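You operate a simulated robot arm through the tools that you are given. There is no shell and no other tool. Be economical: measure what you need, move in short steps, check, and stop when the job is done.

You run a simulated robot arm. Do the job below in one go: nothing can be reset, and whatever is moved stays where it is left.

Task
Take the slit block on the grey table and put it away on the shelf under the teal bench. Open the green drawer, take the pink felt on the grey table and put it away in the inside of the green drawer and shut the drawer again. Put the yellow peg on the silver aluminium plate on the top of the green table. Take the grey pin and leave it in the steel pot. Put the tin fiddle on the orange bench away on the top of the teal bench. Take the silver bar and leave it on the low shelf of the purple table. The order is free.

The check looks at the end state, three seconds after you hand in, the way a careful person would. Anything else that was tipped, shoved, dropped, spilled or broken makes it a failure.

Robot
A 7-joint arm with a two-finger parallel gripper on a trunk, on a base that drives. Base frame: it is fixed to the floor where the robot stands at the start and does not move with it; the origin is under the middle of the robot, x ahead of it, y to its left, z up; the surface under the hand at the start is at about z = 750. Readings come in mm, rad, newtons and seconds.
With the tool pointing down near the work surface it reaches from about 100 to 680 mm from the robot's upright axis, wherever it stands. Its first joint turns from -2.496 to 2.496 rad. Places, roughly: aluminium plate [1000, -4750, 750]; green drawer [600, -4400, 600]; grey pin (2x2x4 cm) [-1000, -3900, 800]; inside of the green drawer [600, -4400, 600]; low shelf of the purple table [-1800, -6300, 300]; pink felt (11x3x2 cm) [600, 400, 800]; shelf under the teal bench [-1700, 2000, 200]; silver bar (5x34x2 cm) [800, -2200, 800]; slit block (15x6x5 cm) [500, 100, 800]; steel pot (17x17x10 cm) [-1000, -3500, 800]; tin fiddle (10x30x5 cm) [-1100, -3200, 800]; top of the teal bench [-1700, 2000, 800]; yellow peg (2x2x5 cm) [-900, -3800, 800]. Payload 3 kg.
The tool frame sits at the grasp point between the pads (the TCP): z along the fingers, y along the line on which they close. The tips reach 30 mm beyond it. Largest opening 110 mm; finger width 20, thickness 10; the body of the gripper, 48 by 112 mm, starts 55 mm behind the TCP.
Orientation is that of the tool frame in the base frame, as a unit quaternion [w, x, y, z]. With the fingers straight down and closing along the base's y, the tool's x points along the base's -x, its y along +y and its z along -z.

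Tools
- The arm moves only by the tool send_rows. Its argument "motion" is a list that holds one entry, the list of rows, each a list of 7 numbers: the shift along the tool's x, y, z in units of 400 mm (1.0 is 400 mm), then the turn, a rotation vector about the tool's x, y, z in units of 90 degrees (1.0 is 90 degrees), then the closure, from 0 (fully open) to 1 (shut). In form: [[[tx, ty, tz, ax, ay, az, grip], ...]]. A call has 1 to 20 rows; each row is the pose to reach, as a shift and turn from the pose commanded when the call began, along the tool's axes at that moment. A call with a number of a shift or a turn outside -1 to 1 is refused whole. Rows are played at 5 a second. More than 50 mm and 0.15 rad between two rows, or a gripper value outside its range, and nothing of the call is played. Where a pose cannot be reached the arm comes as near as it can. A force on the tool above 40 N (or 10 N above the force at the start of the call, whichever is more), or a blocked arm, ends the call early, and 0.2 s more pass. Each finger travels about 108 mm/s and halts on what it meets, pressing with about 24 N; the grip force reading is that of the motor and also rises with nothing between the fingers. The clock runs only during rows and for 0.2 s after the last one: add rows that repeat a pose to give the fingers time. The reply holds the time, the measured pose of the TCP, the force on the tool along the base axes, the opening and the grip force, in the units named above and with some noise, with the torque about the TCP (base axes, N m) and any sound that the robot's microphone picked up, and new pictures: "views" is both (left out), scene, wrist or none.
- Cameras (640 x 400 px; columns grow to the right, rows downward): "scene" is now at [135.9, 42, 1689.4]; the picture's right is [0.61, -0.80, 0.00], its down [-0.67, -0.51, -0.54] and it looks along [0.43, 0.33, -0.84] (base axes); focal length 248 px, centre (320, 200). "wrist" rides on the gripper at [72, 17, -103] in the tool frame; the picture's right is [-0.23, 0.97, 0.00], its down [-0.76, -0.18, -0.62] and it looks along [-0.61, -0.14, 0.78] (tool axes); focal length 222 px, centre (320, 200). There is no depth. A picture from a camera that has moved, and an enlarged one, comes with that camera's place and axes in the base frame and with its lens.
- lift_body(by): slides the trunk up (or, below 0, down) by that many mm; the arm and the scene camera ride with it, the base frame stays. It gives what a move gives, with no picture.
- base_move(legs): drives the robot by 1 to 6 legs, each [ahead, left, turn to the left] in mm, mm and rad, along the robot's own axes; the way and the turn of a leg run together, so that a leg with both is an arc; at most 1500 mm and 3.142 rad a leg. The arm and the cameras ride along, it lands a little off, and it stops where it bumps. It gives what a move gives, and a new picture of the scene camera.
- pan_tilt(pan, tilt): turns the head with the scene camera to pan (to the left, within 1.501 rad either way) and tilt (down, from -0.506 to 1.204), counted from straight ahead of the robot. It gives what a move gives, and a new picture of the scene camera.
- zoom(camera, box): a new picture of the part [left, top, right, bottom] of that camera's present view, enlarged. No time passes.
- close_job(): hands the job in; it is judged then, once.

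Work in short steps. Places have to be worked out from the pictures, the camera data and where the tool is seen: move nearer, look again, correct. Check each grasp and each placing, and mend what went wrong. You have 207 turns and 260 pictures in all, those below and enlarged ones among them. Open the gripper and draw the arm clear of the work before you hand the job in, unless the task says otherwise.

The tools are called after "Emit:" as a command line: name --argument value ..., lists and objects as JSON in quotes. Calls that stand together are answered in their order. send_rows: Moves the arm, as the interface text tells. Its arguments: {"type":"object","properties":{"motion":{"type":"array","items":{"type":"array","items":{"type":"array","items":{"type":"number"}}}},"views":{"type":"string","enum":["both","scene","wrist","none"]}},"required":["motion"]} The other tools are called the same way: lift_body (by) slides the trunk up or down; base_move (legs) drives the base; pan_tilt (pan, tilt) turns the head that bears the scene camera; zoom (camera, box) takes an enlarged picture of a part of a camera's view; close_job () hands the job in.

At the start:

```text
t: 0.0
tool_pos: [497.0, 389.7, 1022.3]
ee_rot: [0.0, -0.001, 1.0, 0.001]
contact_force: [0.2, 0.2, -0.2]
wrist_torque: [0.02, -0.04, 0.01]
gripper_width: 110.0
grip_force: 0.2
trunk travel left (down, up): [-825.0, 65.0]
robot x, y, heading: [-3.2, 3.0, 0.002]
head pan, tilt: [0.651, 0.997]
```

scene: 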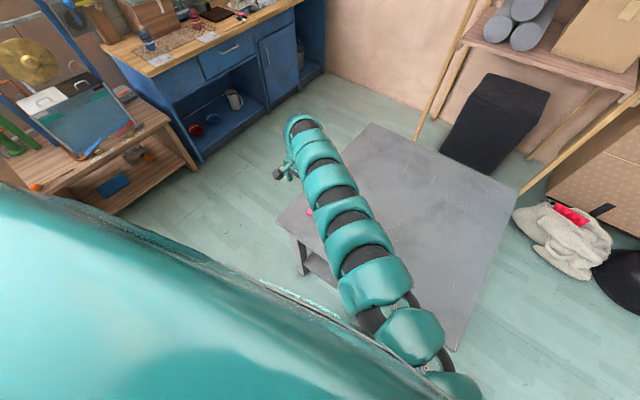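
wrist: 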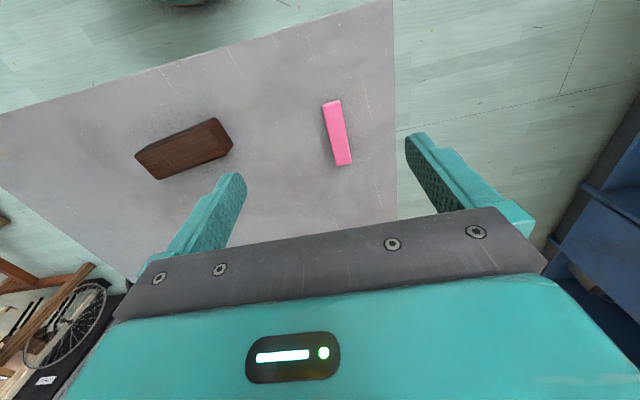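

Wrist view puts the felt near (574, 403), long axis along x, and the slit block near (534, 158), long axis roughly along y. Before choosing a grasp I look left toward the teal bench.

Emit:
pan_tilt --pan 1.5 --tilt 0.4

Emit:
pan_tilt --pan -1.5 --tilt 0.3

Emit:
zoom --camera "wrist" --box '[100, 60, 420, 260]'

```text
t: 1.2
tool_pos: [497.7, 390.5, 1022.2]
ee_rot: [0.0, 0.0, 1.0, 0.0]
contact_force: [-0.1, -0.3, 0.1]
wrist_torque: [0.02, 0.01, 0.01]
gripper_width: 110.0
grip_force: 0.0
trunk travel left (down, up): [-825.0, 65.0]
robot x, y, heading: [0.6, 1.7, 0.001]
head pan, tilt: [1.499, 0.4]
camera scene: at [87.1, 92.0, 1739.3], right [1.0, -0.07, 0.0], down [-0.03, -0.39, -0.92], along [0.07, 0.92, -0.39], focal length 248 px, centre (320, 200)
```

scene: 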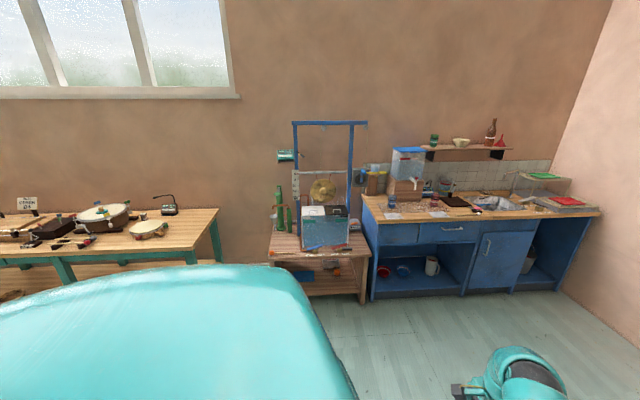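

```text
t: 3.8
tool_pos: [497.9, 389.8, 1021.6]
ee_rot: [0.0, 0.0, 1.0, 0.001]
contact_force: [0.3, 0.2, 0.0]
wrist_torque: [0.01, 0.01, -0.01]
gripper_width: 110.1
grip_force: 0.1
trunk travel left (down, up): [-825.0, 65.0]
robot x, y, heading: [1.8, -0.9, -0.003]
head pan, tilt: [-1.499, 0.3]
camera scene: at [87.1, -93.6, 1748.6], right [-1.0, -0.07, 0.0], down [-0.02, 0.29, -0.96], along [0.07, -0.95, -0.3], focal length 248 px, centre (320, 200)
```

scene: 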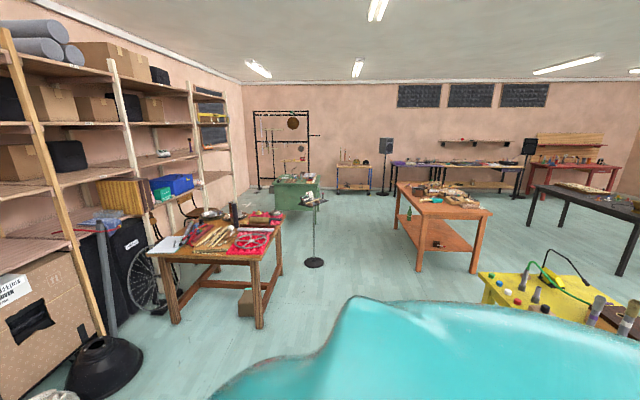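

```text
2.00 times, centred on (260, 160) of wrist
camera zoom: at [425.2, 407.4, 1125.0], right [0.23, 0.97, 0.0], down [0.76, -0.18, 0.62], along [0.61, -0.14, -0.78], focal length 444 px, centre (440, 280)
```

zoom: 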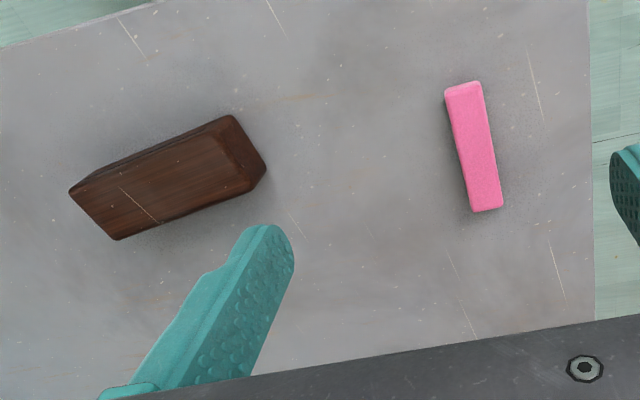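

The teal bench (wood top, teal legs) is at the left with its front edge near y≈1570. The block's centre is about (536,152), with its width along x; I turn the tool 83° and go above it.

Emit:
send_rows --motion '[[[-0.0096, -0.0595, 0.0305, 0, 0, 0.0922, 0], [-0.0192, -0.119, 0.061, 0, 0, 0.1844, 0], [-0.0288, -0.1785, 0.0915, 0, 0, 0.2766, 0], [-0.0384, -0.238, 0.122, 0, 0, 0.3688, 0], [-0.048, -0.2975, 0.1525, 0, 0, 0.461, 0], [-0.0576, -0.357, 0.183, 0, 0, 0.5532, 0], [-0.0672, -0.4165, 0.2135, 0, 0, 0.6454, 0], [-0.0768, -0.476, 0.244, 0, 0, 0.7376, 0], [-0.0864, -0.5355, 0.2745, 0, 0, 0.8298, 0], [-0.096, -0.595, 0.305, 0, 0, 0.922, 0], [-0.096, -0.595, 0.305, 0, 0, 0.922, 0]]]' --views "wrist"

```text
t: 6.2
tool_pos: [537.2, 151.7, 899.5]
ee_rot: [-0.001, 0.663, 0.748, -0.001]
contact_force: [-0.3, 0.2, 0.0]
wrist_torque: [-0.03, 0.01, -0.03]
gripper_width: 110.2
grip_force: 0.1
trunk travel left (down, up): [-825.0, 65.0]
robot x, y, heading: [1.3, 2.1, -0.001]
head pan, tilt: [-1.499, 0.3]
camera wrist: at [544.2, 225.8, 1003.9], right [0.99, -0.11, 0.0], down [-0.08, -0.78, 0.62], along [-0.07, -0.62, -0.78], focal length 222 px, centre (320, 200)
```

wrist: 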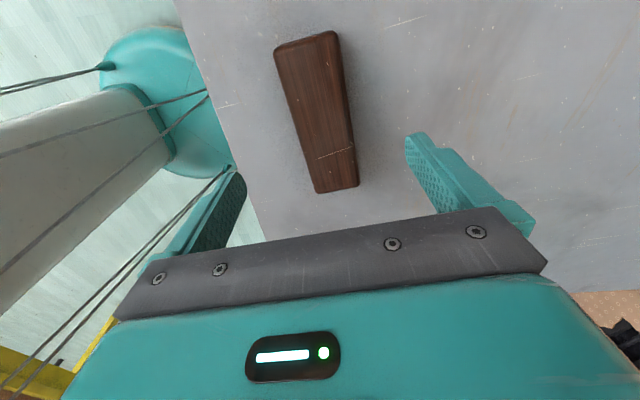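

The block is centred between the fingers. I descend to about 788 and close.

Emit:
send_rows --motion '[[[-0.012, 0, 0.1, 0, 0, 0, 0], [-0.012, 0, 0.2, 0, 0, 0, 0], [-0.012, 0, 0.279, 0, 0, 0, 0], [-0.012, 0, 0.279, 0, 0, 0, 0.5], [-0.012, 0, 0.279, 0, 0, 0, 1], [-0.012, 0, 0.279, 0, 0, 0, 1], [-0.012, 0, 0.279, 0, 0, 0, 1], [-0.012, 0, 0.2, 0, 0, 0, 1]]]' --views "wrist"

```text
t: 8.0
tool_pos: [535.9, 147.2, 821.5]
ee_rot: [0.0, 0.663, 0.748, 0.0]
contact_force: [0.1, -0.1, -2.5]
wrist_torque: [0.0, 0.02, 0.02]
gripper_width: 54.5
grip_force: 24.1
trunk travel left (down, up): [-825.0, 65.0]
robot x, y, heading: [-0.0, 1.8, 0.0]
head pan, tilt: [-1.499, 0.3]
camera wrist: at [544.8, 220.4, 924.1], right [0.99, -0.11, 0.0], down [-0.08, -0.78, 0.62], along [-0.07, -0.62, -0.78], focal length 222 px, centre (320, 200)
```

wrist: 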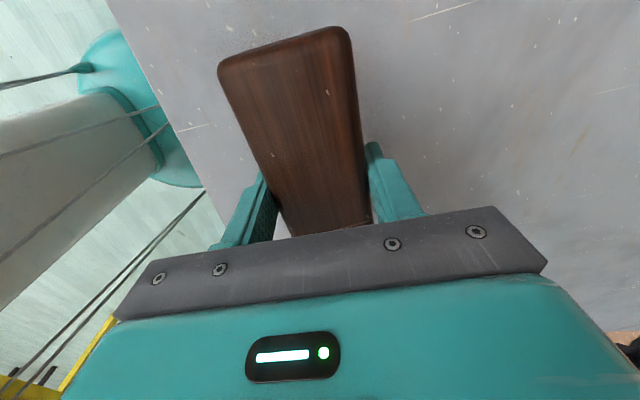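

Grasped (54.5 mm, 2.5 N). I turn it back by 83° so its long axis points ahead and set it down again for a tilted regrasp.

Emit:
send_rows --motion '[[[0, 0, -0.06, 0, 0, -0.0922, 1], [0, 0, -0.06, 0, 0, -0.1844, 1], [0, 0, -0.06, 0, 0, -0.2766, 1], [0, 0, -0.06, 0, 0, -0.3688, 1], [0, 0, -0.06, 0, 0, -0.461, 1], [0, 0, -0.06, 0, 0, -0.5532, 1], [0, 0, -0.06, 0, 0, -0.6454, 1], [0, 0, -0.06, 0, 0, -0.7376, 1], [0, 0, -0.06, 0, 0, -0.8298, 1], [0, 0, -0.06, 0, 0, -0.922, 1], [0, 0, 0.02, 0, 0, -0.922, 1], [0, 0, 0.06, 0, 0, -0.922, 1], [0, 0, 0.077, 0, 0, -0.922, 1], [0, 0, 0.077, 0, 0, -0.922, 1], [0, 0, 0.077, 0, 0, -0.922, 0.3], [0, 0, 0.077, 0, 0, -0.922, 0], [0, 0, 0.0, 0, 0, -0.922, 0], [0, 0, -0.1, 0, 0, -0.922, 0], [0, 0, -0.2, 0, 0, -0.922, 0]]]' --views "wrist"

```text
t: 12.0
tool_pos: [536.2, 147.7, 902.2]
ee_rot: [0.001, 0.0, 1.0, 0.0]
contact_force: [-0.1, 0.7, -0.6]
wrist_torque: [0.01, -0.02, 0.02]
gripper_width: 110.2
grip_force: 0.0
trunk travel left (down, up): [-825.0, 65.0]
robot x, y, heading: [0.6, 0.7, 0.006]
head pan, tilt: [-1.499, 0.3]
camera wrist: at [463.1, 164.9, 1004.9], right [0.23, 0.97, 0.0], down [0.76, -0.18, 0.62], along [0.61, -0.14, -0.78], focal length 222 px, centre (320, 200)
```

wrist: 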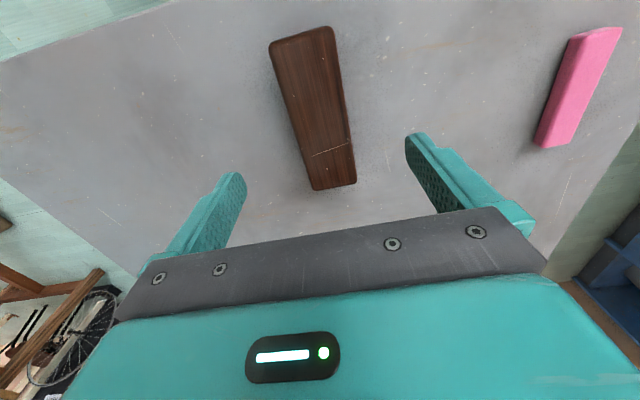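

Block now lies along x at (536,147). I back off, tilt the tool 60° forward, then come down around the block's near end.

Emit:
send_rows --motion '[[[0.033, 0, 0, 0, -0.083, 0, 0], [0.066, 0, 0, 0, -0.167, 0, 0], [0.1, 0, 0, 0, -0.25, 0, 0], [0.133, 0, 0, 0, -0.333, 0, 0], [0.166, 0, 0, 0, -0.417, 0, 0], [0.2, 0, 0, 0, -0.5, 0, 0], [0.233, 0, 0, 0, -0.583, 0, 0], [0.265, 0, 0, 0, -0.667, 0, 0], [0.265, 0, 0, 0, -0.667, 0, 0]]]' --views "wrist"

```text
t: 14.0
tool_pos: [430.6, 147.7, 899.8]
ee_rot: [0.501, 0.001, 0.865, -0.001]
contact_force: [0.3, -0.6, 0.1]
wrist_torque: [-0.01, 0.01, -0.02]
gripper_width: 109.8
grip_force: 0.0
trunk travel left (down, up): [-825.0, 65.0]
robot x, y, heading: [0.8, 2.5, 0.003]
head pan, tilt: [-1.499, 0.3]
camera wrist: at [304.5, 164.7, 888.1], right [0.11, 0.97, 0.2], down [-0.16, -0.18, 0.97], along [0.98, -0.14, 0.14], focal length 222 px, centre (320, 200)
```

wrist: 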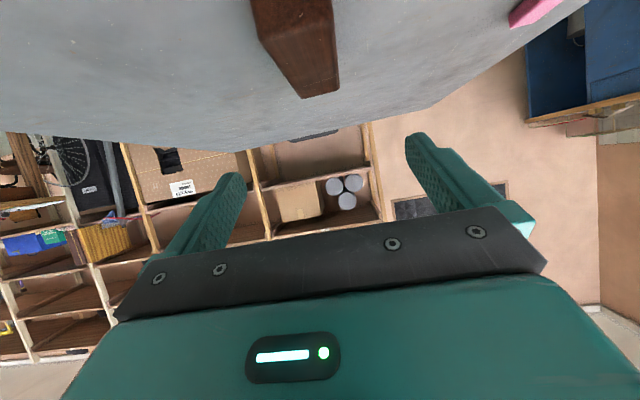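

The block is aligned; to keep the under-slung camera clear of the table I reduce the tilt to 45° while descending on the near half, then close.

Emit:
send_rows --motion '[[[0.0, 0, 0, 0, 0.083, 0, 0], [0.0, 0, 0, 0, 0.167, 0, 0], [0.04, 0, 0.0735, 0, 0.167, 0, 0], [0.08, 0, 0.147, 0, 0.167, 0, 0], [0.12, 0, 0.22, 0, 0.167, 0, 0], [0.159, 0, 0.294, 0, 0.167, 0, 0], [0.159, 0, 0.294, 0, 0.167, 0, 0.4], [0.159, 0, 0.294, 0, 0.167, 0, 0.8], [0.159, 0, 0.294, 0, 0.167, 0, 0.8], [0.159, 0, 0.294, 0, 0.167, 0, 0.8]]]' --views "wrist"

```text
t: 16.2
tool_pos: [502.4, 146.9, 786.4]
ee_rot: [0.382, 0.0, 0.924, 0.0]
contact_force: [1.2, -0.7, 0.0]
wrist_torque: [0.04, -0.13, -0.11]
gripper_width: 54.9
grip_force: 24.2
trunk travel left (down, up): [-825.0, 65.0]
robot x, y, heading: [1.5, 0.6, 0.0]
head pan, tilt: [-1.499, 0.3]
camera wrist: at [377.1, 164.3, 806.9], right [0.16, 0.97, 0.16], down [0.1, -0.18, 0.98], along [0.98, -0.14, -0.12], focal length 222 px, centre (320, 200)
```

wrist: 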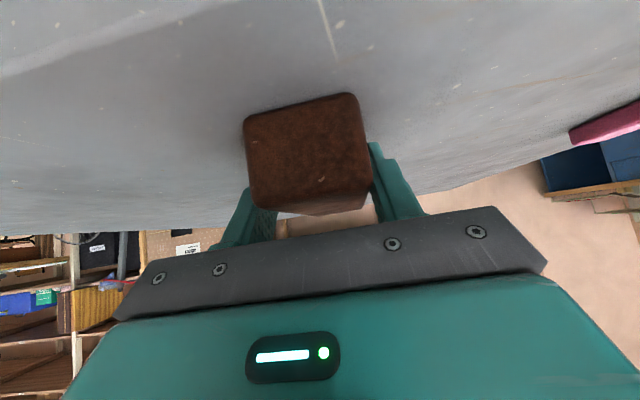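

Held at 54.9 mm. I lift 120 mm, then draw it back over the robot's side.

Emit:
send_rows --motion '[[[-0.07, 0, -0.07, 0, 0, 0, 0.8], [-0.14, 0, -0.14, 0, 0, 0, 0.8], [-0.212, 0, -0.212, 0, 0, 0, 0.8], [-0.14, 0, -0.28, 0, 0, 0, 0.8], [-0.07, 0, -0.35, 0, 0, 0, 0.8], [0, 0, -0.42, 0, 0, 0, 0.8], [0.0525, 0, -0.4775, 0, 0, 0, 0.8]]]' --views "wrist"

Emit:
pan_tilt --pan 0 --tilt 0.6

```text
t: 17.8
tool_pos: [351.0, 145.5, 905.5]
ee_rot: [0.383, 0.001, 0.924, -0.001]
contact_force: [0.6, 0.0, -1.6]
wrist_torque: [0.02, 0.09, 0.04]
gripper_width: 55.1
grip_force: 24.1
trunk travel left (down, up): [-825.0, 65.0]
robot x, y, heading: [-0.5, -3.8, -0.003]
head pan, tilt: [-1.499, 0.3]
camera wrist: at [227.1, 163.6, 927.3], right [0.16, 0.97, 0.16], down [0.1, -0.18, 0.98], along [0.98, -0.14, -0.12], focal length 222 px, centre (320, 200)
```

wrist: 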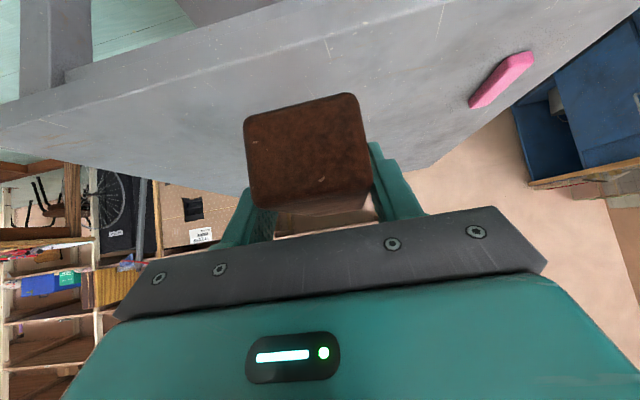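

```text
t: 19.4
tool_pos: [352.7, 146.4, 904.9]
ee_rot: [0.383, 0.0, 0.924, 0.0]
contact_force: [0.0, 0.3, -2.0]
wrist_torque: [0.02, 0.09, -0.01]
gripper_width: 54.6
grip_force: 24.2
trunk travel left (down, up): [-825.0, 65.0]
robot x, y, heading: [0.6, -0.5, 0.003]
head pan, tilt: [0.0, 0.6]
camera scene: at [168.8, -0.6, 1721.1], right [0.0, -1.0, 0.0], down [-0.56, 0.0, -0.83], along [0.83, 0.0, -0.56], focal length 248 px, centre (320, 200)
```

scene: 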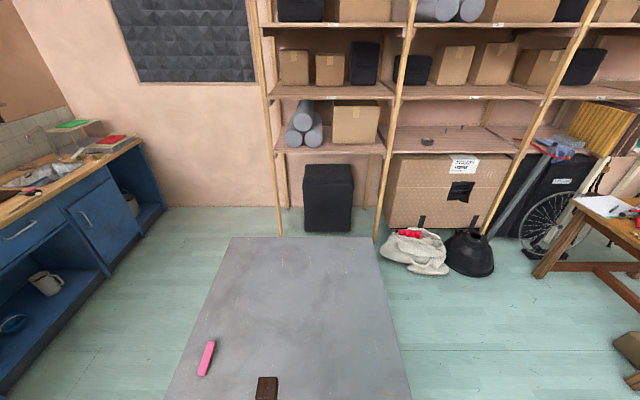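

Block is held. I turn in place to face the teal bench and look.

Emit:
base_move --legs '[[0, 0, 2.2]]'

```text
t: 25.0
tool_pos: [-329.5, 192.1, 905.8]
ee_rot: [-0.171, 0.827, -0.412, -0.343]
contact_force: [-0.3, 0.9, -1.8]
wrist_torque: [-0.09, -0.08, -0.04]
gripper_width: 55.1
grip_force: 23.7
trunk travel left (down, up): [-825.0, 65.0]
robot x, y, heading: [-0.8, 3.2, 2.219]
head pan, tilt: [0.0, 0.6]
camera scene: at [-101.2, 134.2, 1721.1], right [0.8, 0.6, 0.0], down [0.34, -0.45, -0.82], along [-0.5, 0.66, -0.57], focal length 248 px, centre (320, 200)
```

scene: 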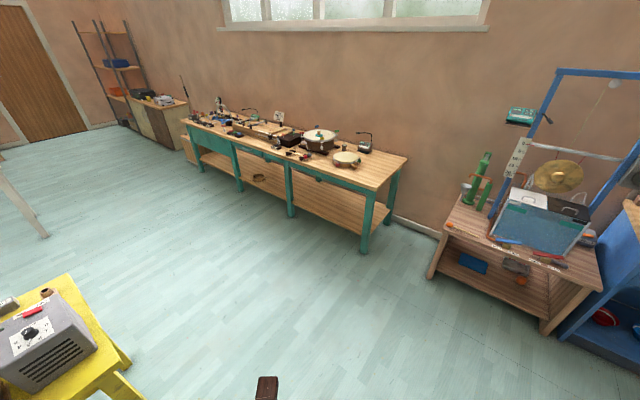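

Bench legs stand at about x=-760 and -1700, y≈1690; the shelf between them is free. I drive to about (-1104, 1150) facing +y.

Emit:
base_move --legs '[[0, 0, 0.096], [1500, 0, 0], [0, 0, -0.745]]'

```text
t: 34.9
tool_pos: [-1141.3, 1469.1, 905.9]
ee_rot: [0.272, -0.649, 0.658, 0.269]
contact_force: [0.1, 1.1, -2.8]
wrist_torque: [-0.11, -0.01, 0.02]
gripper_width: 54.8
grip_force: 23.5
trunk travel left (down, up): [-825.0, 65.0]
robot x, y, heading: [-1001.2, 1117.9, 1.559]
head pan, tilt: [0.0, 0.6]
camera scene: at [-997.6, 1281.9, 1721.1], right [1.0, -0.01, 0.0], down [-0.01, -0.56, -0.83], along [0.01, 0.82, -0.56], focal length 248 px, centre (320, 200)
```

scene: 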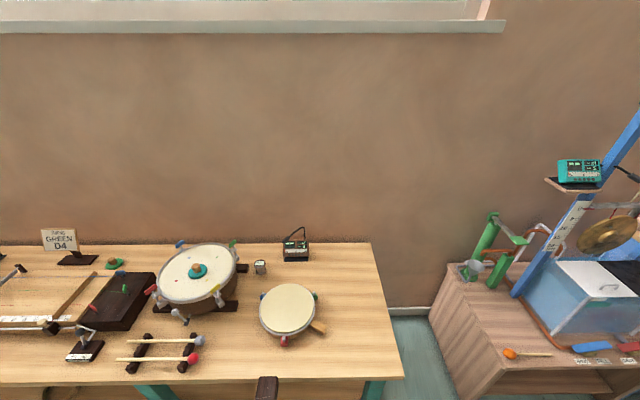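

Bench top front edge is at y≈1615; the hand is just in front. I pull the hand back 80 mm and lower the trunk before going in under the top.

Emit:
send_rows --motion '[[[0.07, 0, -0.07, 0, 0, 0, 0.8], [0.14, 0, -0.14, 0, 0, 0, 0.8]]]' --views "none"

Emit:
lift_body --by -600

Emit:
pan_tilt --pan 0.2 --tilt 0.5

```text
t: 35.5
tool_pos: [-1143.7, 1389.2, 906.0]
ee_rot: [0.272, -0.649, 0.658, 0.269]
contact_force: [0.4, -0.3, -3.0]
wrist_torque: [-0.1, 0.02, -0.01]
gripper_width: 54.9
grip_force: 23.9
trunk travel left (down, up): [-825.0, 65.0]
robot x, y, heading: [-1004.4, 1112.4, 1.556]
head pan, tilt: [0.0, 0.6]
```

```text
refused: -600 is not a number from -400 to 400
```

```text
t: 36.2
tool_pos: [-1145.2, 1390.4, 907.1]
ee_rot: [0.272, -0.648, 0.658, 0.269]
contact_force: [-0.1, -0.6, -3.1]
wrist_torque: [-0.08, 0.02, 0.0]
gripper_width: 55.0
grip_force: 24.0
trunk travel left (down, up): [-825.0, 65.0]
robot x, y, heading: [-1002.1, 1115.5, 1.557]
head pan, tilt: [0.201, 0.499]
camera scene: at [-1015.7, 1282.8, 1730.2], right [0.98, 0.19, 0.0], down [0.09, -0.47, -0.88], along [-0.16, 0.86, -0.48], focal length 248 px, centre (320, 200)
```

scene: 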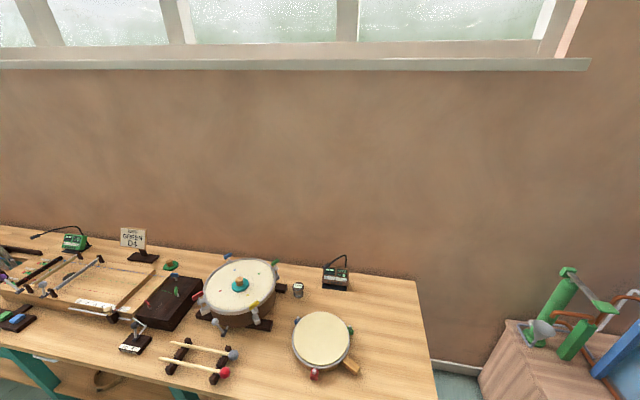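

The step limit is 400 mm, so I lower the trunk in two moves.

Emit:
lift_body --by -350

Emit:
lift_body --by -270

Emit:
pan_tilt --pan 0.2 --tilt 0.6

```text
t: 39.7
tool_pos: [-1146.2, 1390.1, 557.0]
ee_rot: [0.273, -0.648, 0.658, 0.269]
contact_force: [0.7, -0.2, -2.7]
wrist_torque: [-0.12, 0.0, 0.0]
gripper_width: 54.9
grip_force: 24.2
trunk travel left (down, up): [-475.0, 415.0]
robot x, y, heading: [-998.4, 1109.4, 1.556]
head pan, tilt: [0.201, 0.499]
```

```text
t: 42.4
tool_pos: [-1145.3, 1391.0, 288.0]
ee_rot: [0.272, -0.648, 0.659, 0.269]
contact_force: [-6.2, 9.6, 2.9]
wrist_torque: [-1.31, -0.15, -1.06]
gripper_width: 55.2
grip_force: 24.1
trunk travel left (down, up): [-205.0, 685.0]
robot x, y, heading: [-1000.0, 1116.4, 1.552]
head pan, tilt: [0.201, 0.499]
```

```text
t: 43.1
tool_pos: [-1145.7, 1389.5, 288.0]
ee_rot: [0.272, -0.648, 0.659, 0.268]
contact_force: [-7.7, 12.8, 3.1]
wrist_torque: [-1.43, -0.2, -1.25]
gripper_width: 54.8
grip_force: 24.0
trunk travel left (down, up): [-205.0, 685.0]
robot x, y, heading: [-1000.0, 1115.6, 1.557]
head pan, tilt: [0.201, 0.6]
camera scene: at [-1015.8, 1280.5, 1102.0], right [0.98, 0.19, 0.0], down [0.11, -0.56, -0.83], along [-0.15, 0.81, -0.56], focal length 248 px, centre (320, 200)
```

scene: 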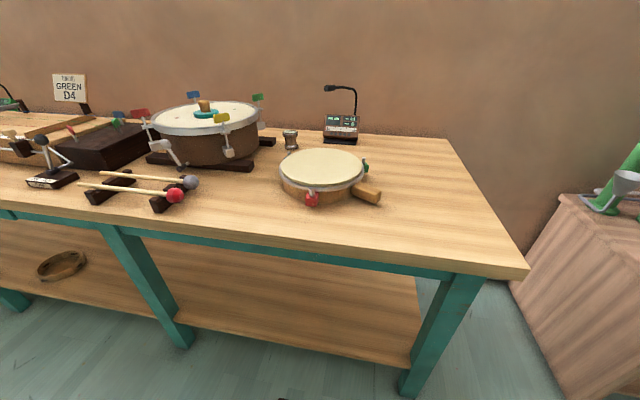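

A force of ~13 N forward shows the hand is touching the robot's own base. I ease the hand forward and up off it.

Emit:
send_rows --motion '[[[-0.09, 0, 0.05, 0, 0, 0, 0.8], [-0.17, 0, 0.11, 0, 0, 0, 0.8], [-0.2475, 0, 0.177, 0, 0, 0, 0.8]]]' --views "both"

```text
t: 43.9
tool_pos: [-1140.9, 1506.7, 308.7]
ee_rot: [0.275, -0.648, 0.657, 0.269]
contact_force: [-0.1, 0.1, -1.4]
wrist_torque: [-0.07, 0.01, -0.03]
gripper_width: 54.8
grip_force: 24.1
trunk travel left (down, up): [-205.0, 685.0]
robot x, y, heading: [-1001.7, 1110.9, 1.56]
head pan, tilt: [0.201, 0.6]
camera scene: at [-1015.7, 1274.5, 1104.4], right [0.98, 0.19, 0.0], down [0.11, -0.55, -0.83], along [-0.15, 0.81, -0.56], focal length 248 px, centre (320, 200)
camera wrist: at [-1160.4, 1383.2, 330.6], right [-0.97, 0.17, 0.16], down [0.18, 0.09, 0.98], along [0.15, 0.98, -0.12], focal length 222 px, centre (320, 200)
```

scene: 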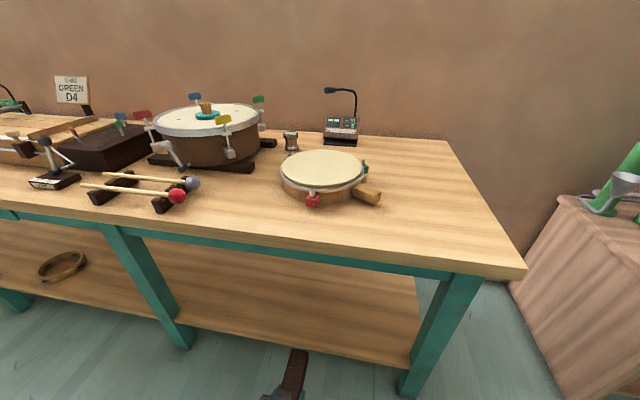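
wrist: 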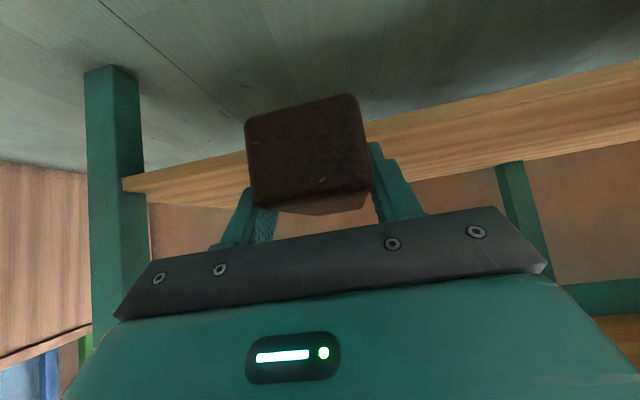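

Clear again. Shelf top is at z≈197, front edge y≈1700, free here. I drive 130 mm closer and then extend the hand over the shelf.

Emit:
base_move --legs '[[130, 0, 0]]'

Emit:
send_rows --motion '[[[-0.07, 0, 0.07, 0, 0, 0, 0.8], [-0.14, 0, 0.14, 0, 0, 0, 0.8], [-0.21, 0, 0.21, 0, 0, 0, 0.8], [-0.28, 0, 0.28, 0, 0, 0, 0.8], [-0.34, 0, 0.34, 0, 0, 0, 0.8]]]' --views "both"

```text
t: 45.2
tool_pos: [-1139.7, 1641.7, 310.7]
ee_rot: [0.275, -0.647, 0.658, 0.27]
contact_force: [-0.5, 0.0, -2.2]
wrist_torque: [-0.09, 0.01, 0.0]
gripper_width: 55.1
grip_force: 23.7
trunk travel left (down, up): [-205.0, 685.0]
robot x, y, heading: [-996.2, 1245.7, 1.557]
head pan, tilt: [0.201, 0.6]
camera scene: at [-1013.5, 1408.1, 1104.1], right [0.98, 0.18, 0.0], down [0.1, -0.55, -0.83], along [-0.15, 0.81, -0.56], focal length 248 px, centre (320, 200)
```

scene: 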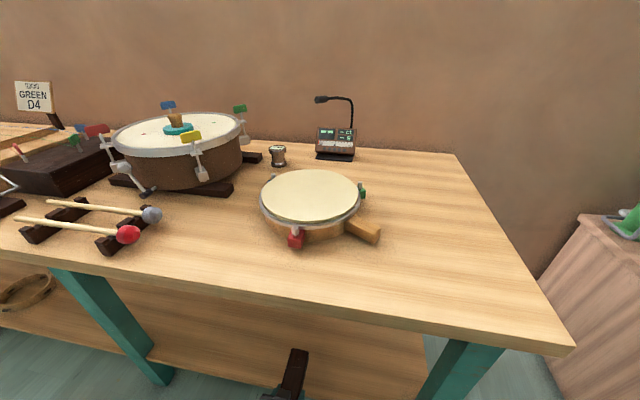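

```text
t: 46.4
tool_pos: [-1137.3, 1834.7, 307.5]
ee_rot: [0.272, -0.648, 0.658, 0.269]
contact_force: [-0.3, -0.2, -2.9]
wrist_torque: [-0.12, -0.01, 0.01]
gripper_width: 55.0
grip_force: 24.4
trunk travel left (down, up): [-205.0, 685.0]
robot x, y, heading: [-997.6, 1244.6, 1.554]
head pan, tilt: [0.201, 0.6]
camera scene: at [-1013.3, 1412.9, 1100.5], right [0.98, 0.18, 0.0], down [0.1, -0.56, -0.82], along [-0.15, 0.81, -0.57], focal length 248 px, centre (320, 200)
camera wrist: at [-1156.1, 1711.0, 328.9], right [-0.97, 0.18, 0.16], down [0.18, 0.09, 0.98], along [0.16, 0.98, -0.12], focal length 222 px, centre (320, 200)
```

scene: 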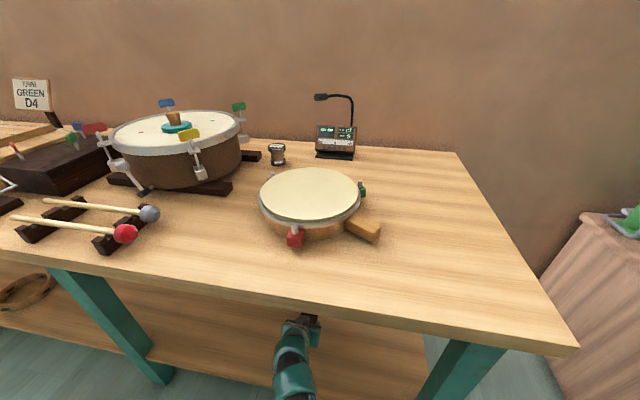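
wrist: 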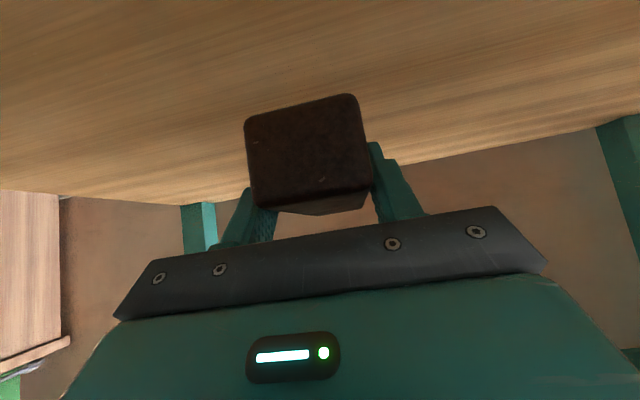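

The block hovers over the free shelf. I lower it about 70 mm and check force.

Emit:
send_rows --motion '[[[0.053, 0, 0.053, 0, 0, 0, 0.8], [0.09, 0, 0.09, 0, 0, 0, 0.8], [0.11, 0, 0.11, 0, 0, 0, 0.8], [0.12, 0, 0.12, 0, 0, 0, 0.8]]]' --views "wrist"

```text
t: 47.3
tool_pos: [-1139.4, 1837.3, 249.8]
ee_rot: [0.277, -0.645, 0.657, 0.275]
contact_force: [0.5, 0.9, 10.1]
wrist_torque: [-0.38, -0.21, 0.01]
gripper_width: 54.9
grip_force: 24.4
trunk travel left (down, up): [-205.0, 685.0]
robot x, y, heading: [-997.4, 1247.9, 1.556]
head pan, tilt: [0.201, 0.6]
stopped in row 4: the force on the tool passed its limit at 48 N (the readings are from after the stop); the commanded pose is now the measured one
camera wrist: at [-1157.3, 1713.1, 270.1], right [-0.97, 0.17, 0.17], down [0.18, 0.08, 0.98], along [0.16, 0.98, -0.11], focal length 222 px, centre (320, 200)
```

wrist: 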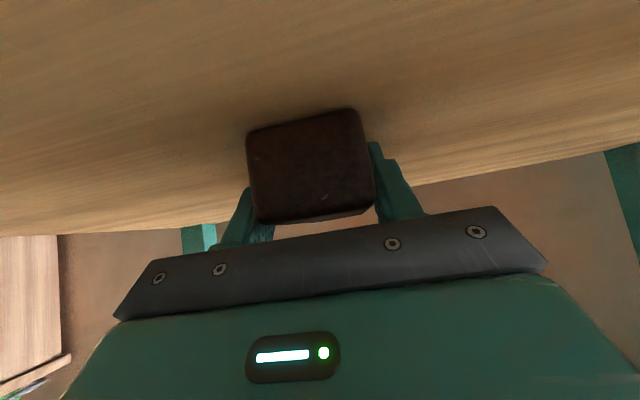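

The block rests on the shelf (10 N). I open and back out along the tool axis, then look.

Emit:
send_rows --motion '[[[0, 0, 0, 0, 0, 0, 0.4], [0, 0, 0, 0, 0, 0, 0], [0, 0, 0, 0, 0, 0, 0], [0, 0, -0.1, 0, 0, 0, 0], [0, 0, -0.2, 0, 0, 0, 0], [0.07, 0, -0.27, 0, 0, 0, 0], [0.15, 0, -0.35, 0, 0, 0, 0], [0.22, 0, -0.42, 0, 0, 0, 0]]]' --views "both"

```text
t: 49.1
tool_pos: [-1141.7, 1654.2, 303.7]
ee_rot: [0.275, -0.645, 0.658, 0.275]
contact_force: [-0.5, 0.4, 0.5]
wrist_torque: [0.02, -0.02, 0.02]
gripper_width: 109.9
grip_force: 0.0
trunk travel left (down, up): [-205.0, 685.0]
robot x, y, heading: [-996.8, 1247.0, 1.56]
head pan, tilt: [0.201, 0.6]
camera scene: at [-1014.2, 1413.0, 1102.7], right [0.98, 0.18, 0.0], down [0.11, -0.56, -0.82], along [-0.15, 0.81, -0.57], focal length 248 px, centre (320, 200)
camera wrist: at [-1161.3, 1530.7, 325.2], right [-0.97, 0.18, 0.17], down [0.18, 0.08, 0.98], along [0.16, 0.98, -0.11], focal length 222 px, centre (320, 200)
```

scene: 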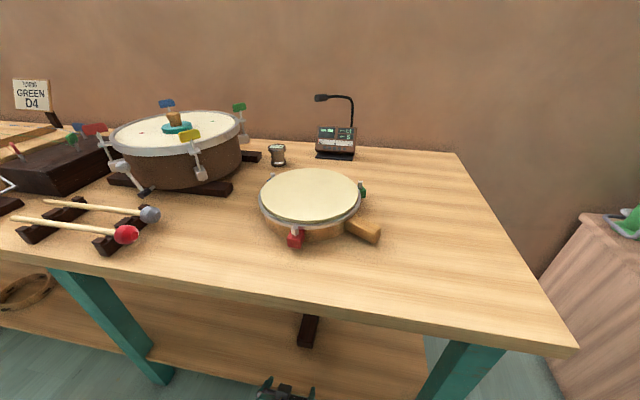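
wrist: 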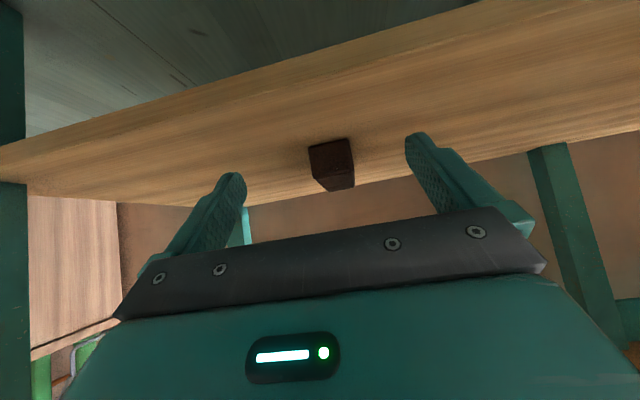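

Slit block stands well on the shelf. I back out, raise the trunk and return to the grey table for the felt.

Emit:
base_move --legs '[[-250, 0, 0]]'

Emit:
lift_body --by 310

Emit:
lift_body --by 310

Emit:
base_move --legs '[[0, 0, -2.2], [1240, 0, 0], [0, 0, 0.64]]'

```text
t: 50.9
tool_pos: [-1143.4, 1402.1, 303.2]
ee_rot: [0.277, -0.645, 0.658, 0.273]
contact_force: [0.3, -0.1, -1.2]
wrist_torque: [0.0, -0.02, -0.03]
gripper_width: 110.1
grip_force: 0.2
trunk travel left (down, up): [-205.0, 685.0]
robot x, y, heading: [-1003.4, 996.7, 1.554]
head pan, tilt: [0.201, 0.6]
camera scene: at [-1018.8, 1160.8, 1102.7], right [0.98, 0.18, 0.0], down [0.1, -0.56, -0.83], along [-0.15, 0.81, -0.56], focal length 248 px, centre (320, 200)
```

scene: 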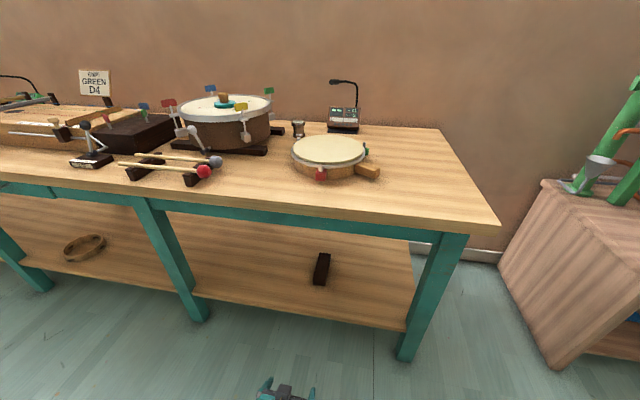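

```text
t: 54.0
tool_pos: [-1142.6, 1403.4, 612.7]
ee_rot: [0.275, -0.644, 0.66, 0.272]
contact_force: [0.3, 0.4, 0.5]
wrist_torque: [0.0, -0.01, -0.01]
gripper_width: 109.8
grip_force: 0.0
trunk travel left (down, up): [-515.0, 375.0]
robot x, y, heading: [-998.7, 993.7, 1.553]
head pan, tilt: [0.201, 0.6]
```

```text
t: 57.1
tool_pos: [-1145.3, 1402.4, 922.0]
ee_rot: [0.275, -0.645, 0.659, 0.273]
contact_force: [-0.1, 0.2, -0.5]
wrist_torque: [-0.01, 0.0, -0.02]
gripper_width: 109.9
grip_force: 0.0
trunk travel left (down, up): [-825.0, 65.0]
robot x, y, heading: [-1004.4, 996.3, 1.556]
head pan, tilt: [0.201, 0.6]
```

```text
t: 70.2
tool_pos: [418.3, 446.4, 922.3]
ee_rot: [0.387, -0.007, 0.922, 0.005]
contact_force: [-0.1, -0.3, 0.5]
wrist_torque: [0.03, -0.01, -0.03]
gripper_width: 109.9
grip_force: 0.0
trunk travel left (down, up): [-825.0, 65.0]
robot x, y, heading: [11.0, 291.7, 0.016]
head pan, tilt: [0.201, 0.6]
camera scene: at [182.0, 309.5, 1721.1], right [0.22, -0.98, 0.0], down [-0.55, -0.12, -0.83], along [0.81, 0.18, -0.56], focal length 248 px, centre (320, 200)
```

scene: 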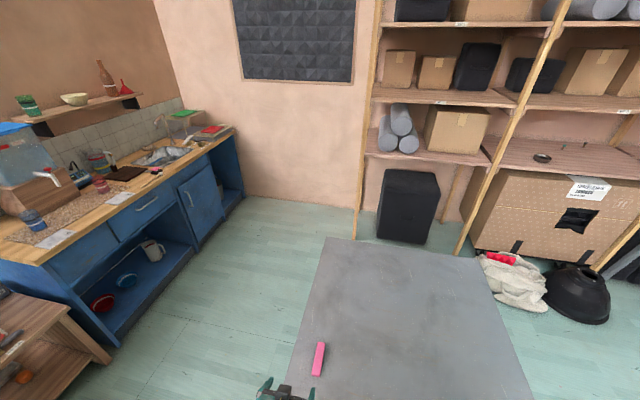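

Felt seen near (580,405). I go above it with the tool vertical.

Emit:
send_rows --motion '[[[-0.028, -0.018, 0.065, 0, 0.083, 0, 0], [-0.057, -0.036, 0.13, 0, 0.167, 0, 0], [-0.085, -0.054, 0.195, 0, 0.25, 0, 0], [-0.113, -0.072, 0.26, 0, 0.333, 0, 0], [-0.142, -0.09, 0.325, 0, 0.417, 0, 0], [-0.17, -0.108, 0.389, 0, 0.5, 0, 0], [-0.17, -0.108, 0.389, 0, 0.5, 0, 0]]]' --views "wrist"

```text
t: 71.8
tool_pos: [577.8, 404.5, 862.1]
ee_rot: [0.006, -0.008, 1.0, 0.003]
contact_force: [-0.7, 0.1, -0.1]
wrist_torque: [0.0, -0.02, 0.01]
gripper_width: 110.0
grip_force: 0.0
trunk travel left (down, up): [-825.0, 65.0]
robot x, y, heading: [21.0, 292.2, 0.019]
head pan, tilt: [0.201, 0.6]
camera wrist: at [503.9, 421.2, 964.1], right [0.21, 0.98, 0.01], down [0.76, -0.17, 0.63], along [0.62, -0.13, -0.78], focal length 222 px, centre (320, 200)
```

wrist: 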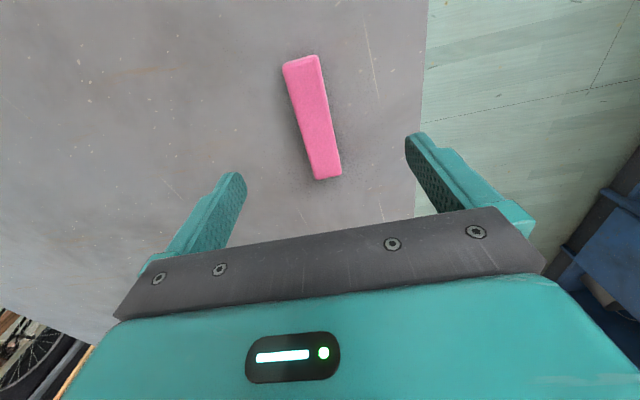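

Centred over the felt. Descend 78 mm, close, and lift.

Emit:
send_rows --motion '[[[0, 0, 0.1, 0, 0, 0, 0], [0, 0, 0.16, 0, 0, 0, 0], [0, 0, 0.195, 0, 0, 0, 0], [0, 0, 0.195, 0, 0, 0, 0.4], [0, 0, 0.195, 0, 0, 0, 0.85], [0, 0, 0.195, 0, 0, 0, 0.85], [0, 0, 0.195, 0, 0, 0, 0.85], [0, 0, 0.195, 0, 0, 0, 0.85], [0, 0, 0.1, 0, 0, 0, 0.85], [0, 0, 0, 0, 0, 0, 0.85], [0, 0, -0.1, 0, 0, 0, 0.85], [0.1, 0, -0.1, 0, 0, 0, 0.85], [0.2, 0, -0.1, 0, 0, 0, 0.85], [0.3, 0, -0.1, 0, 0, 0, 0.85], [0.4, 0, -0.1, 0, 0, 0, 0.85]]]' --views "wrist"

```text
t: 75.0
tool_pos: [416.0, 402.1, 901.1]
ee_rot: [0.006, -0.008, 1.0, 0.003]
contact_force: [0.0, -0.4, -0.3]
wrist_torque: [0.02, -0.02, 0.0]
gripper_width: 28.5
grip_force: 24.0
trunk travel left (down, up): [-825.0, 65.0]
robot x, y, heading: [15.7, 290.6, 0.019]
head pan, tilt: [0.201, 0.6]
camera wrist: at [342.9, 417.5, 1003.0], right [0.21, 0.98, 0.01], down [0.76, -0.17, 0.63], along [0.62, -0.13, -0.78], focal length 222 px, centre (320, 200)
```

wrist: 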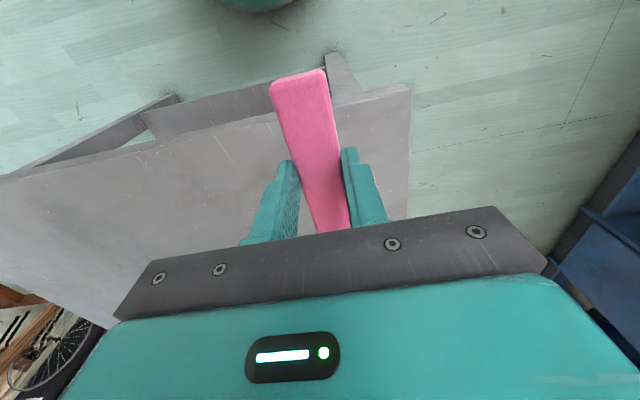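

Felt is held (28.5 mm). I drive down the aisle toward the green table, stopping to look.

Emit:
base_move --legs '[[-100, 0, 0], [0, 0, -1.662], [1500, 0, 0], [700, 0, 0]]'

```text
t: 90.4
tool_pos: [-71.9, -2291.2, 898.9]
ee_rot: [0.005, 0.715, 0.699, -0.001]
contact_force: [-0.4, -0.2, -0.6]
wrist_torque: [0.03, 0.01, 0.01]
gripper_width: 28.4
grip_force: 23.6
trunk travel left (down, up): [-825.0, 65.0]
robot x, y, heading: [-169.3, -1879.7, -1.587]
head pan, tilt: [0.201, 0.6]
camera scene: at [-153.7, -2052.4, 1721.1], right [-0.98, -0.18, 0.0], down [-0.1, 0.56, -0.82], along [0.15, -0.81, -0.57], focal length 248 px, centre (320, 200)
```

scene: 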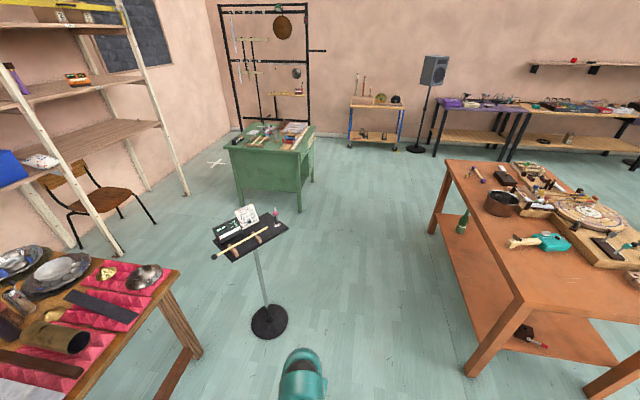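

Everything's visible: green desk ahead, orange bench right with fiddle and pot, music stand between. I zoom on the desk and orange bench.

Emit:
zoom --camera "scene" --box '[200, 100, 360, 220]'

Emit:
zoom --camera "scene" --box '[420, 80, 640, 280]'

```text
3.33 times, centred on (280, 160) of scene
camera zoom: at [-153.7, -2052.4, 1721.1], right [-0.98, -0.18, 0.0], down [-0.1, 0.56, -0.82], along [0.15, -0.81, -0.57], focal length 826 px, centre (453, 333)
```

zoom: 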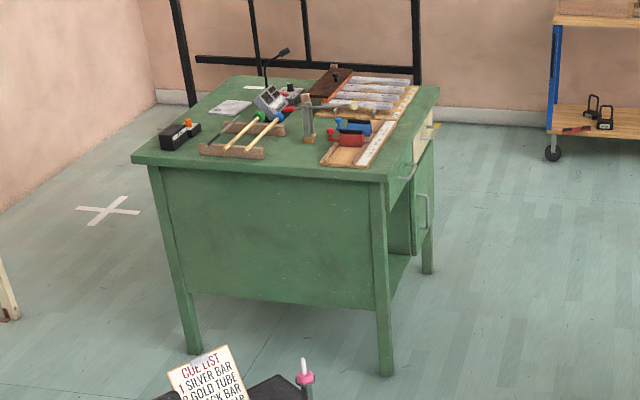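

```text
2.00 times, centred on (530, 180) of scene
camera zoom: at [-153.7, -2052.4, 1721.1], right [-0.98, -0.18, 0.0], down [-0.1, 0.56, -0.82], along [0.15, -0.81, -0.57], focal length 496 px, centre (-100, 240)
```

zoom: 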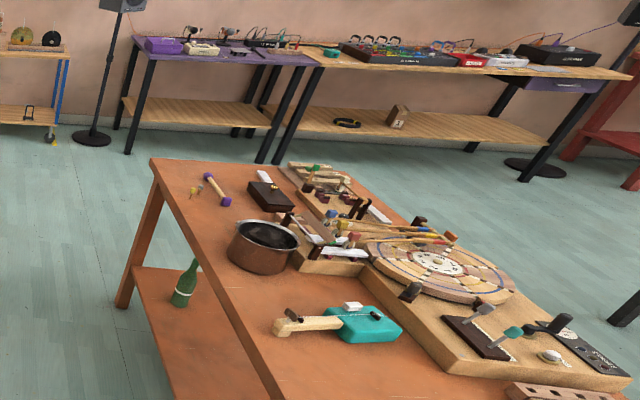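

Drawer front faces west (−x). I shift right to clear the music stand, drive south, and turn to face the desk.

Emit:
base_move --legs '[[0, -190, 0.016], [1500, 0, 0], [1000, 0, 0], [0, 0, 1.571]]'

```text
t: 107.8
tool_pos: [24.3, -4301.5, 900.7]
ee_rot: [0.007, -0.001, 1.0, 0.003]
contact_force: [-0.1, -0.4, 0.2]
wrist_torque: [0.03, -0.02, -0.01]
gripper_width: 28.5
grip_force: 23.6
trunk travel left (down, up): [-825.0, 65.0]
robot x, y, heading: [-378.8, -4409.7, 0.004]
head pan, tilt: [0.201, 0.6]
camera scene: at [-213.8, -4391.5, 1721.1], right [0.2, -0.98, 0.0], down [-0.55, -0.11, -0.83], along [0.81, 0.17, -0.56], focal length 248 px, centre (320, 200)
```

scene: 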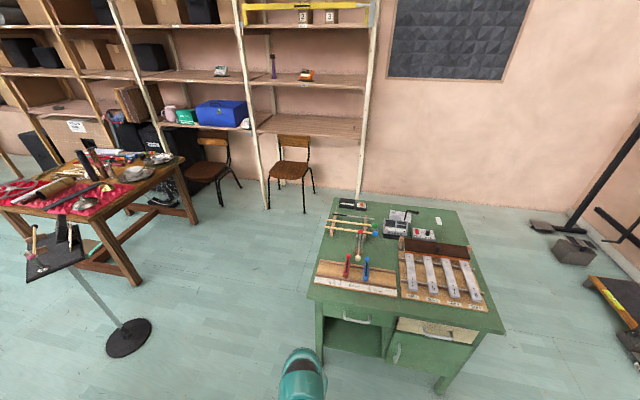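

Emit:
zoom --camera "scene" --box '[290, 190, 520, 390]'

```text
2.00 times, centred on (405, 290) of scene
camera zoom: at [-213.8, -4391.5, 1721.1], right [0.2, -0.98, 0.0], down [-0.55, -0.11, -0.83], along [0.81, 0.17, -0.56], focal length 496 px, centre (150, 20)
```

zoom: 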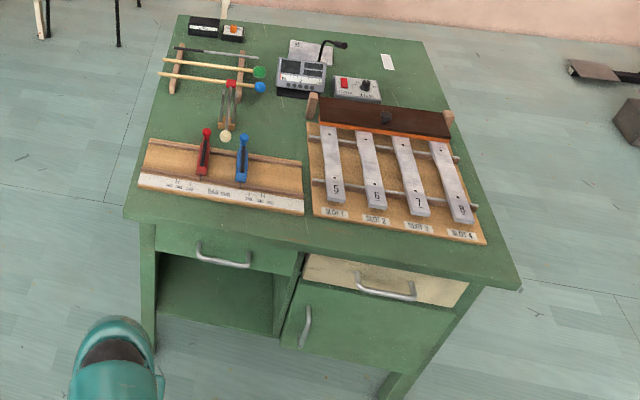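

The green drawer is the left one (handle near (405,−4420)). I'll park the felt temporarily on the bare front strip of the desk (x≈468). First drive 190 mm closer.

Emit:
base_move --legs '[[190, 0, 0]]'

Emit:
zoom --camera "scene" --box '[290, 200, 530, 400]'

```text
t: 109.3
tool_pos: [214.6, -4299.9, 899.5]
ee_rot: [0.005, -0.002, 1.0, 0.002]
contact_force: [-0.2, -0.3, -0.6]
wrist_torque: [-0.02, 0.03, -0.03]
gripper_width: 28.6
grip_force: 24.0
trunk travel left (down, up): [-825.0, 65.0]
robot x, y, heading: [-188.5, -4404.4, 0.002]
head pan, tilt: [0.201, 0.6]
camera scene: at [-21.4, -4390.7, 1721.0], right [0.2, -0.98, 0.0], down [-0.55, -0.11, -0.82], along [0.81, 0.17, -0.57], focal length 248 px, centre (320, 200)
```

scene: 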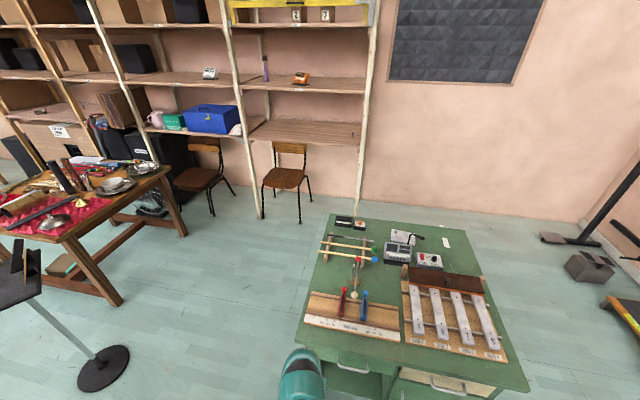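

```text
2.00 times, centred on (410, 300) of scene
camera zoom: at [-21.4, -4390.7, 1721.0], right [0.2, -0.98, 0.0], down [-0.55, -0.11, -0.82], along [0.81, 0.17, -0.57], focal length 496 px, centre (140, 0)
```

zoom: 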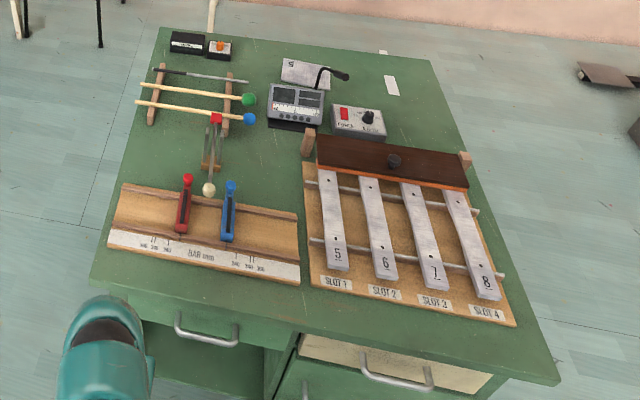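

Strip spans x≈421–498 at the left. I rotate the felt 90° and hover over (460, −4320).

Emit:
send_rows --motion '[[[-0.056, -0.005, 0, 0, 0, 0.091, 0.85], [-0.112, -0.01, 0, 0, 0, 0.182, 0.85], [-0.168, -0.015, 0, 0, 0, 0.273, 0.85], [-0.224, -0.02, 0, 0, 0, 0.364, 0.85], [-0.28, -0.025, 0, 0, 0, 0.455, 0.85], [-0.336, -0.03, 0, 0, 0, 0.546, 0.85], [-0.392, -0.035, 0, 0, 0, 0.637, 0.85], [-0.448, -0.04, 0, 0, 0, 0.728, 0.85], [-0.504, -0.045, 0, 0, 0, 0.819, 0.85], [-0.56, -0.05, 0, 0, 0, 0.91, 0.85], [-0.6135, -0.05, 0.0, 0, 0, 1.0, 0.85], [-0.6135, -0.05, 0.1, 0, 0, 1.0, 0.85]]]' --views "both"

```text
t: 111.9
tool_pos: [459.0, -4318.6, 862.6]
ee_rot: [0.002, 0.707, 0.707, 0.005]
contact_force: [-0.3, -0.3, 0.7]
wrist_torque: [-0.03, 0.0, 0.0]
gripper_width: 28.1
grip_force: 24.3
trunk travel left (down, up): [-825.0, 65.0]
robot x, y, heading: [-189.4, -4406.9, 0.006]
head pan, tilt: [0.201, 0.6]
camera scene: at [-22.3, -4390.7, 1721.0], right [0.2, -0.98, 0.0], down [-0.55, -0.11, -0.82], along [0.81, 0.17, -0.57], focal length 248 px, centre (320, 200)
camera wrist: at [475.9, -4246.4, 965.6], right [0.97, -0.23, 0.01], down [-0.18, -0.77, 0.62], along [-0.13, -0.6, -0.79], focal length 222 px, centre (320, 200)
```

scene: 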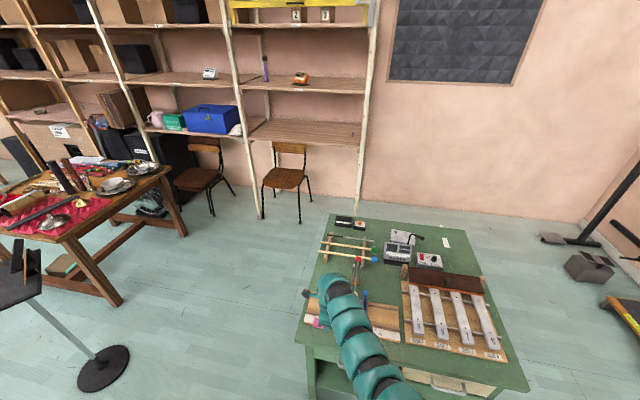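
wrist: 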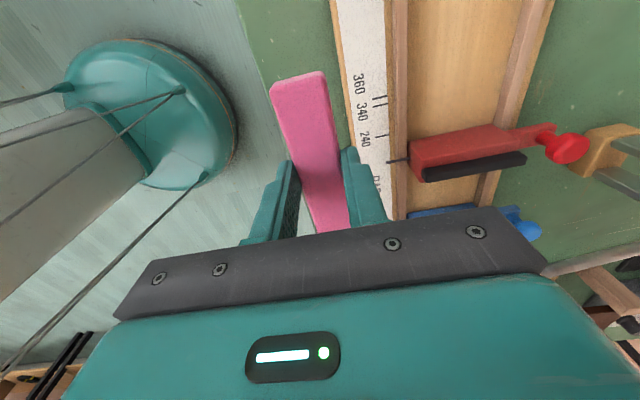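

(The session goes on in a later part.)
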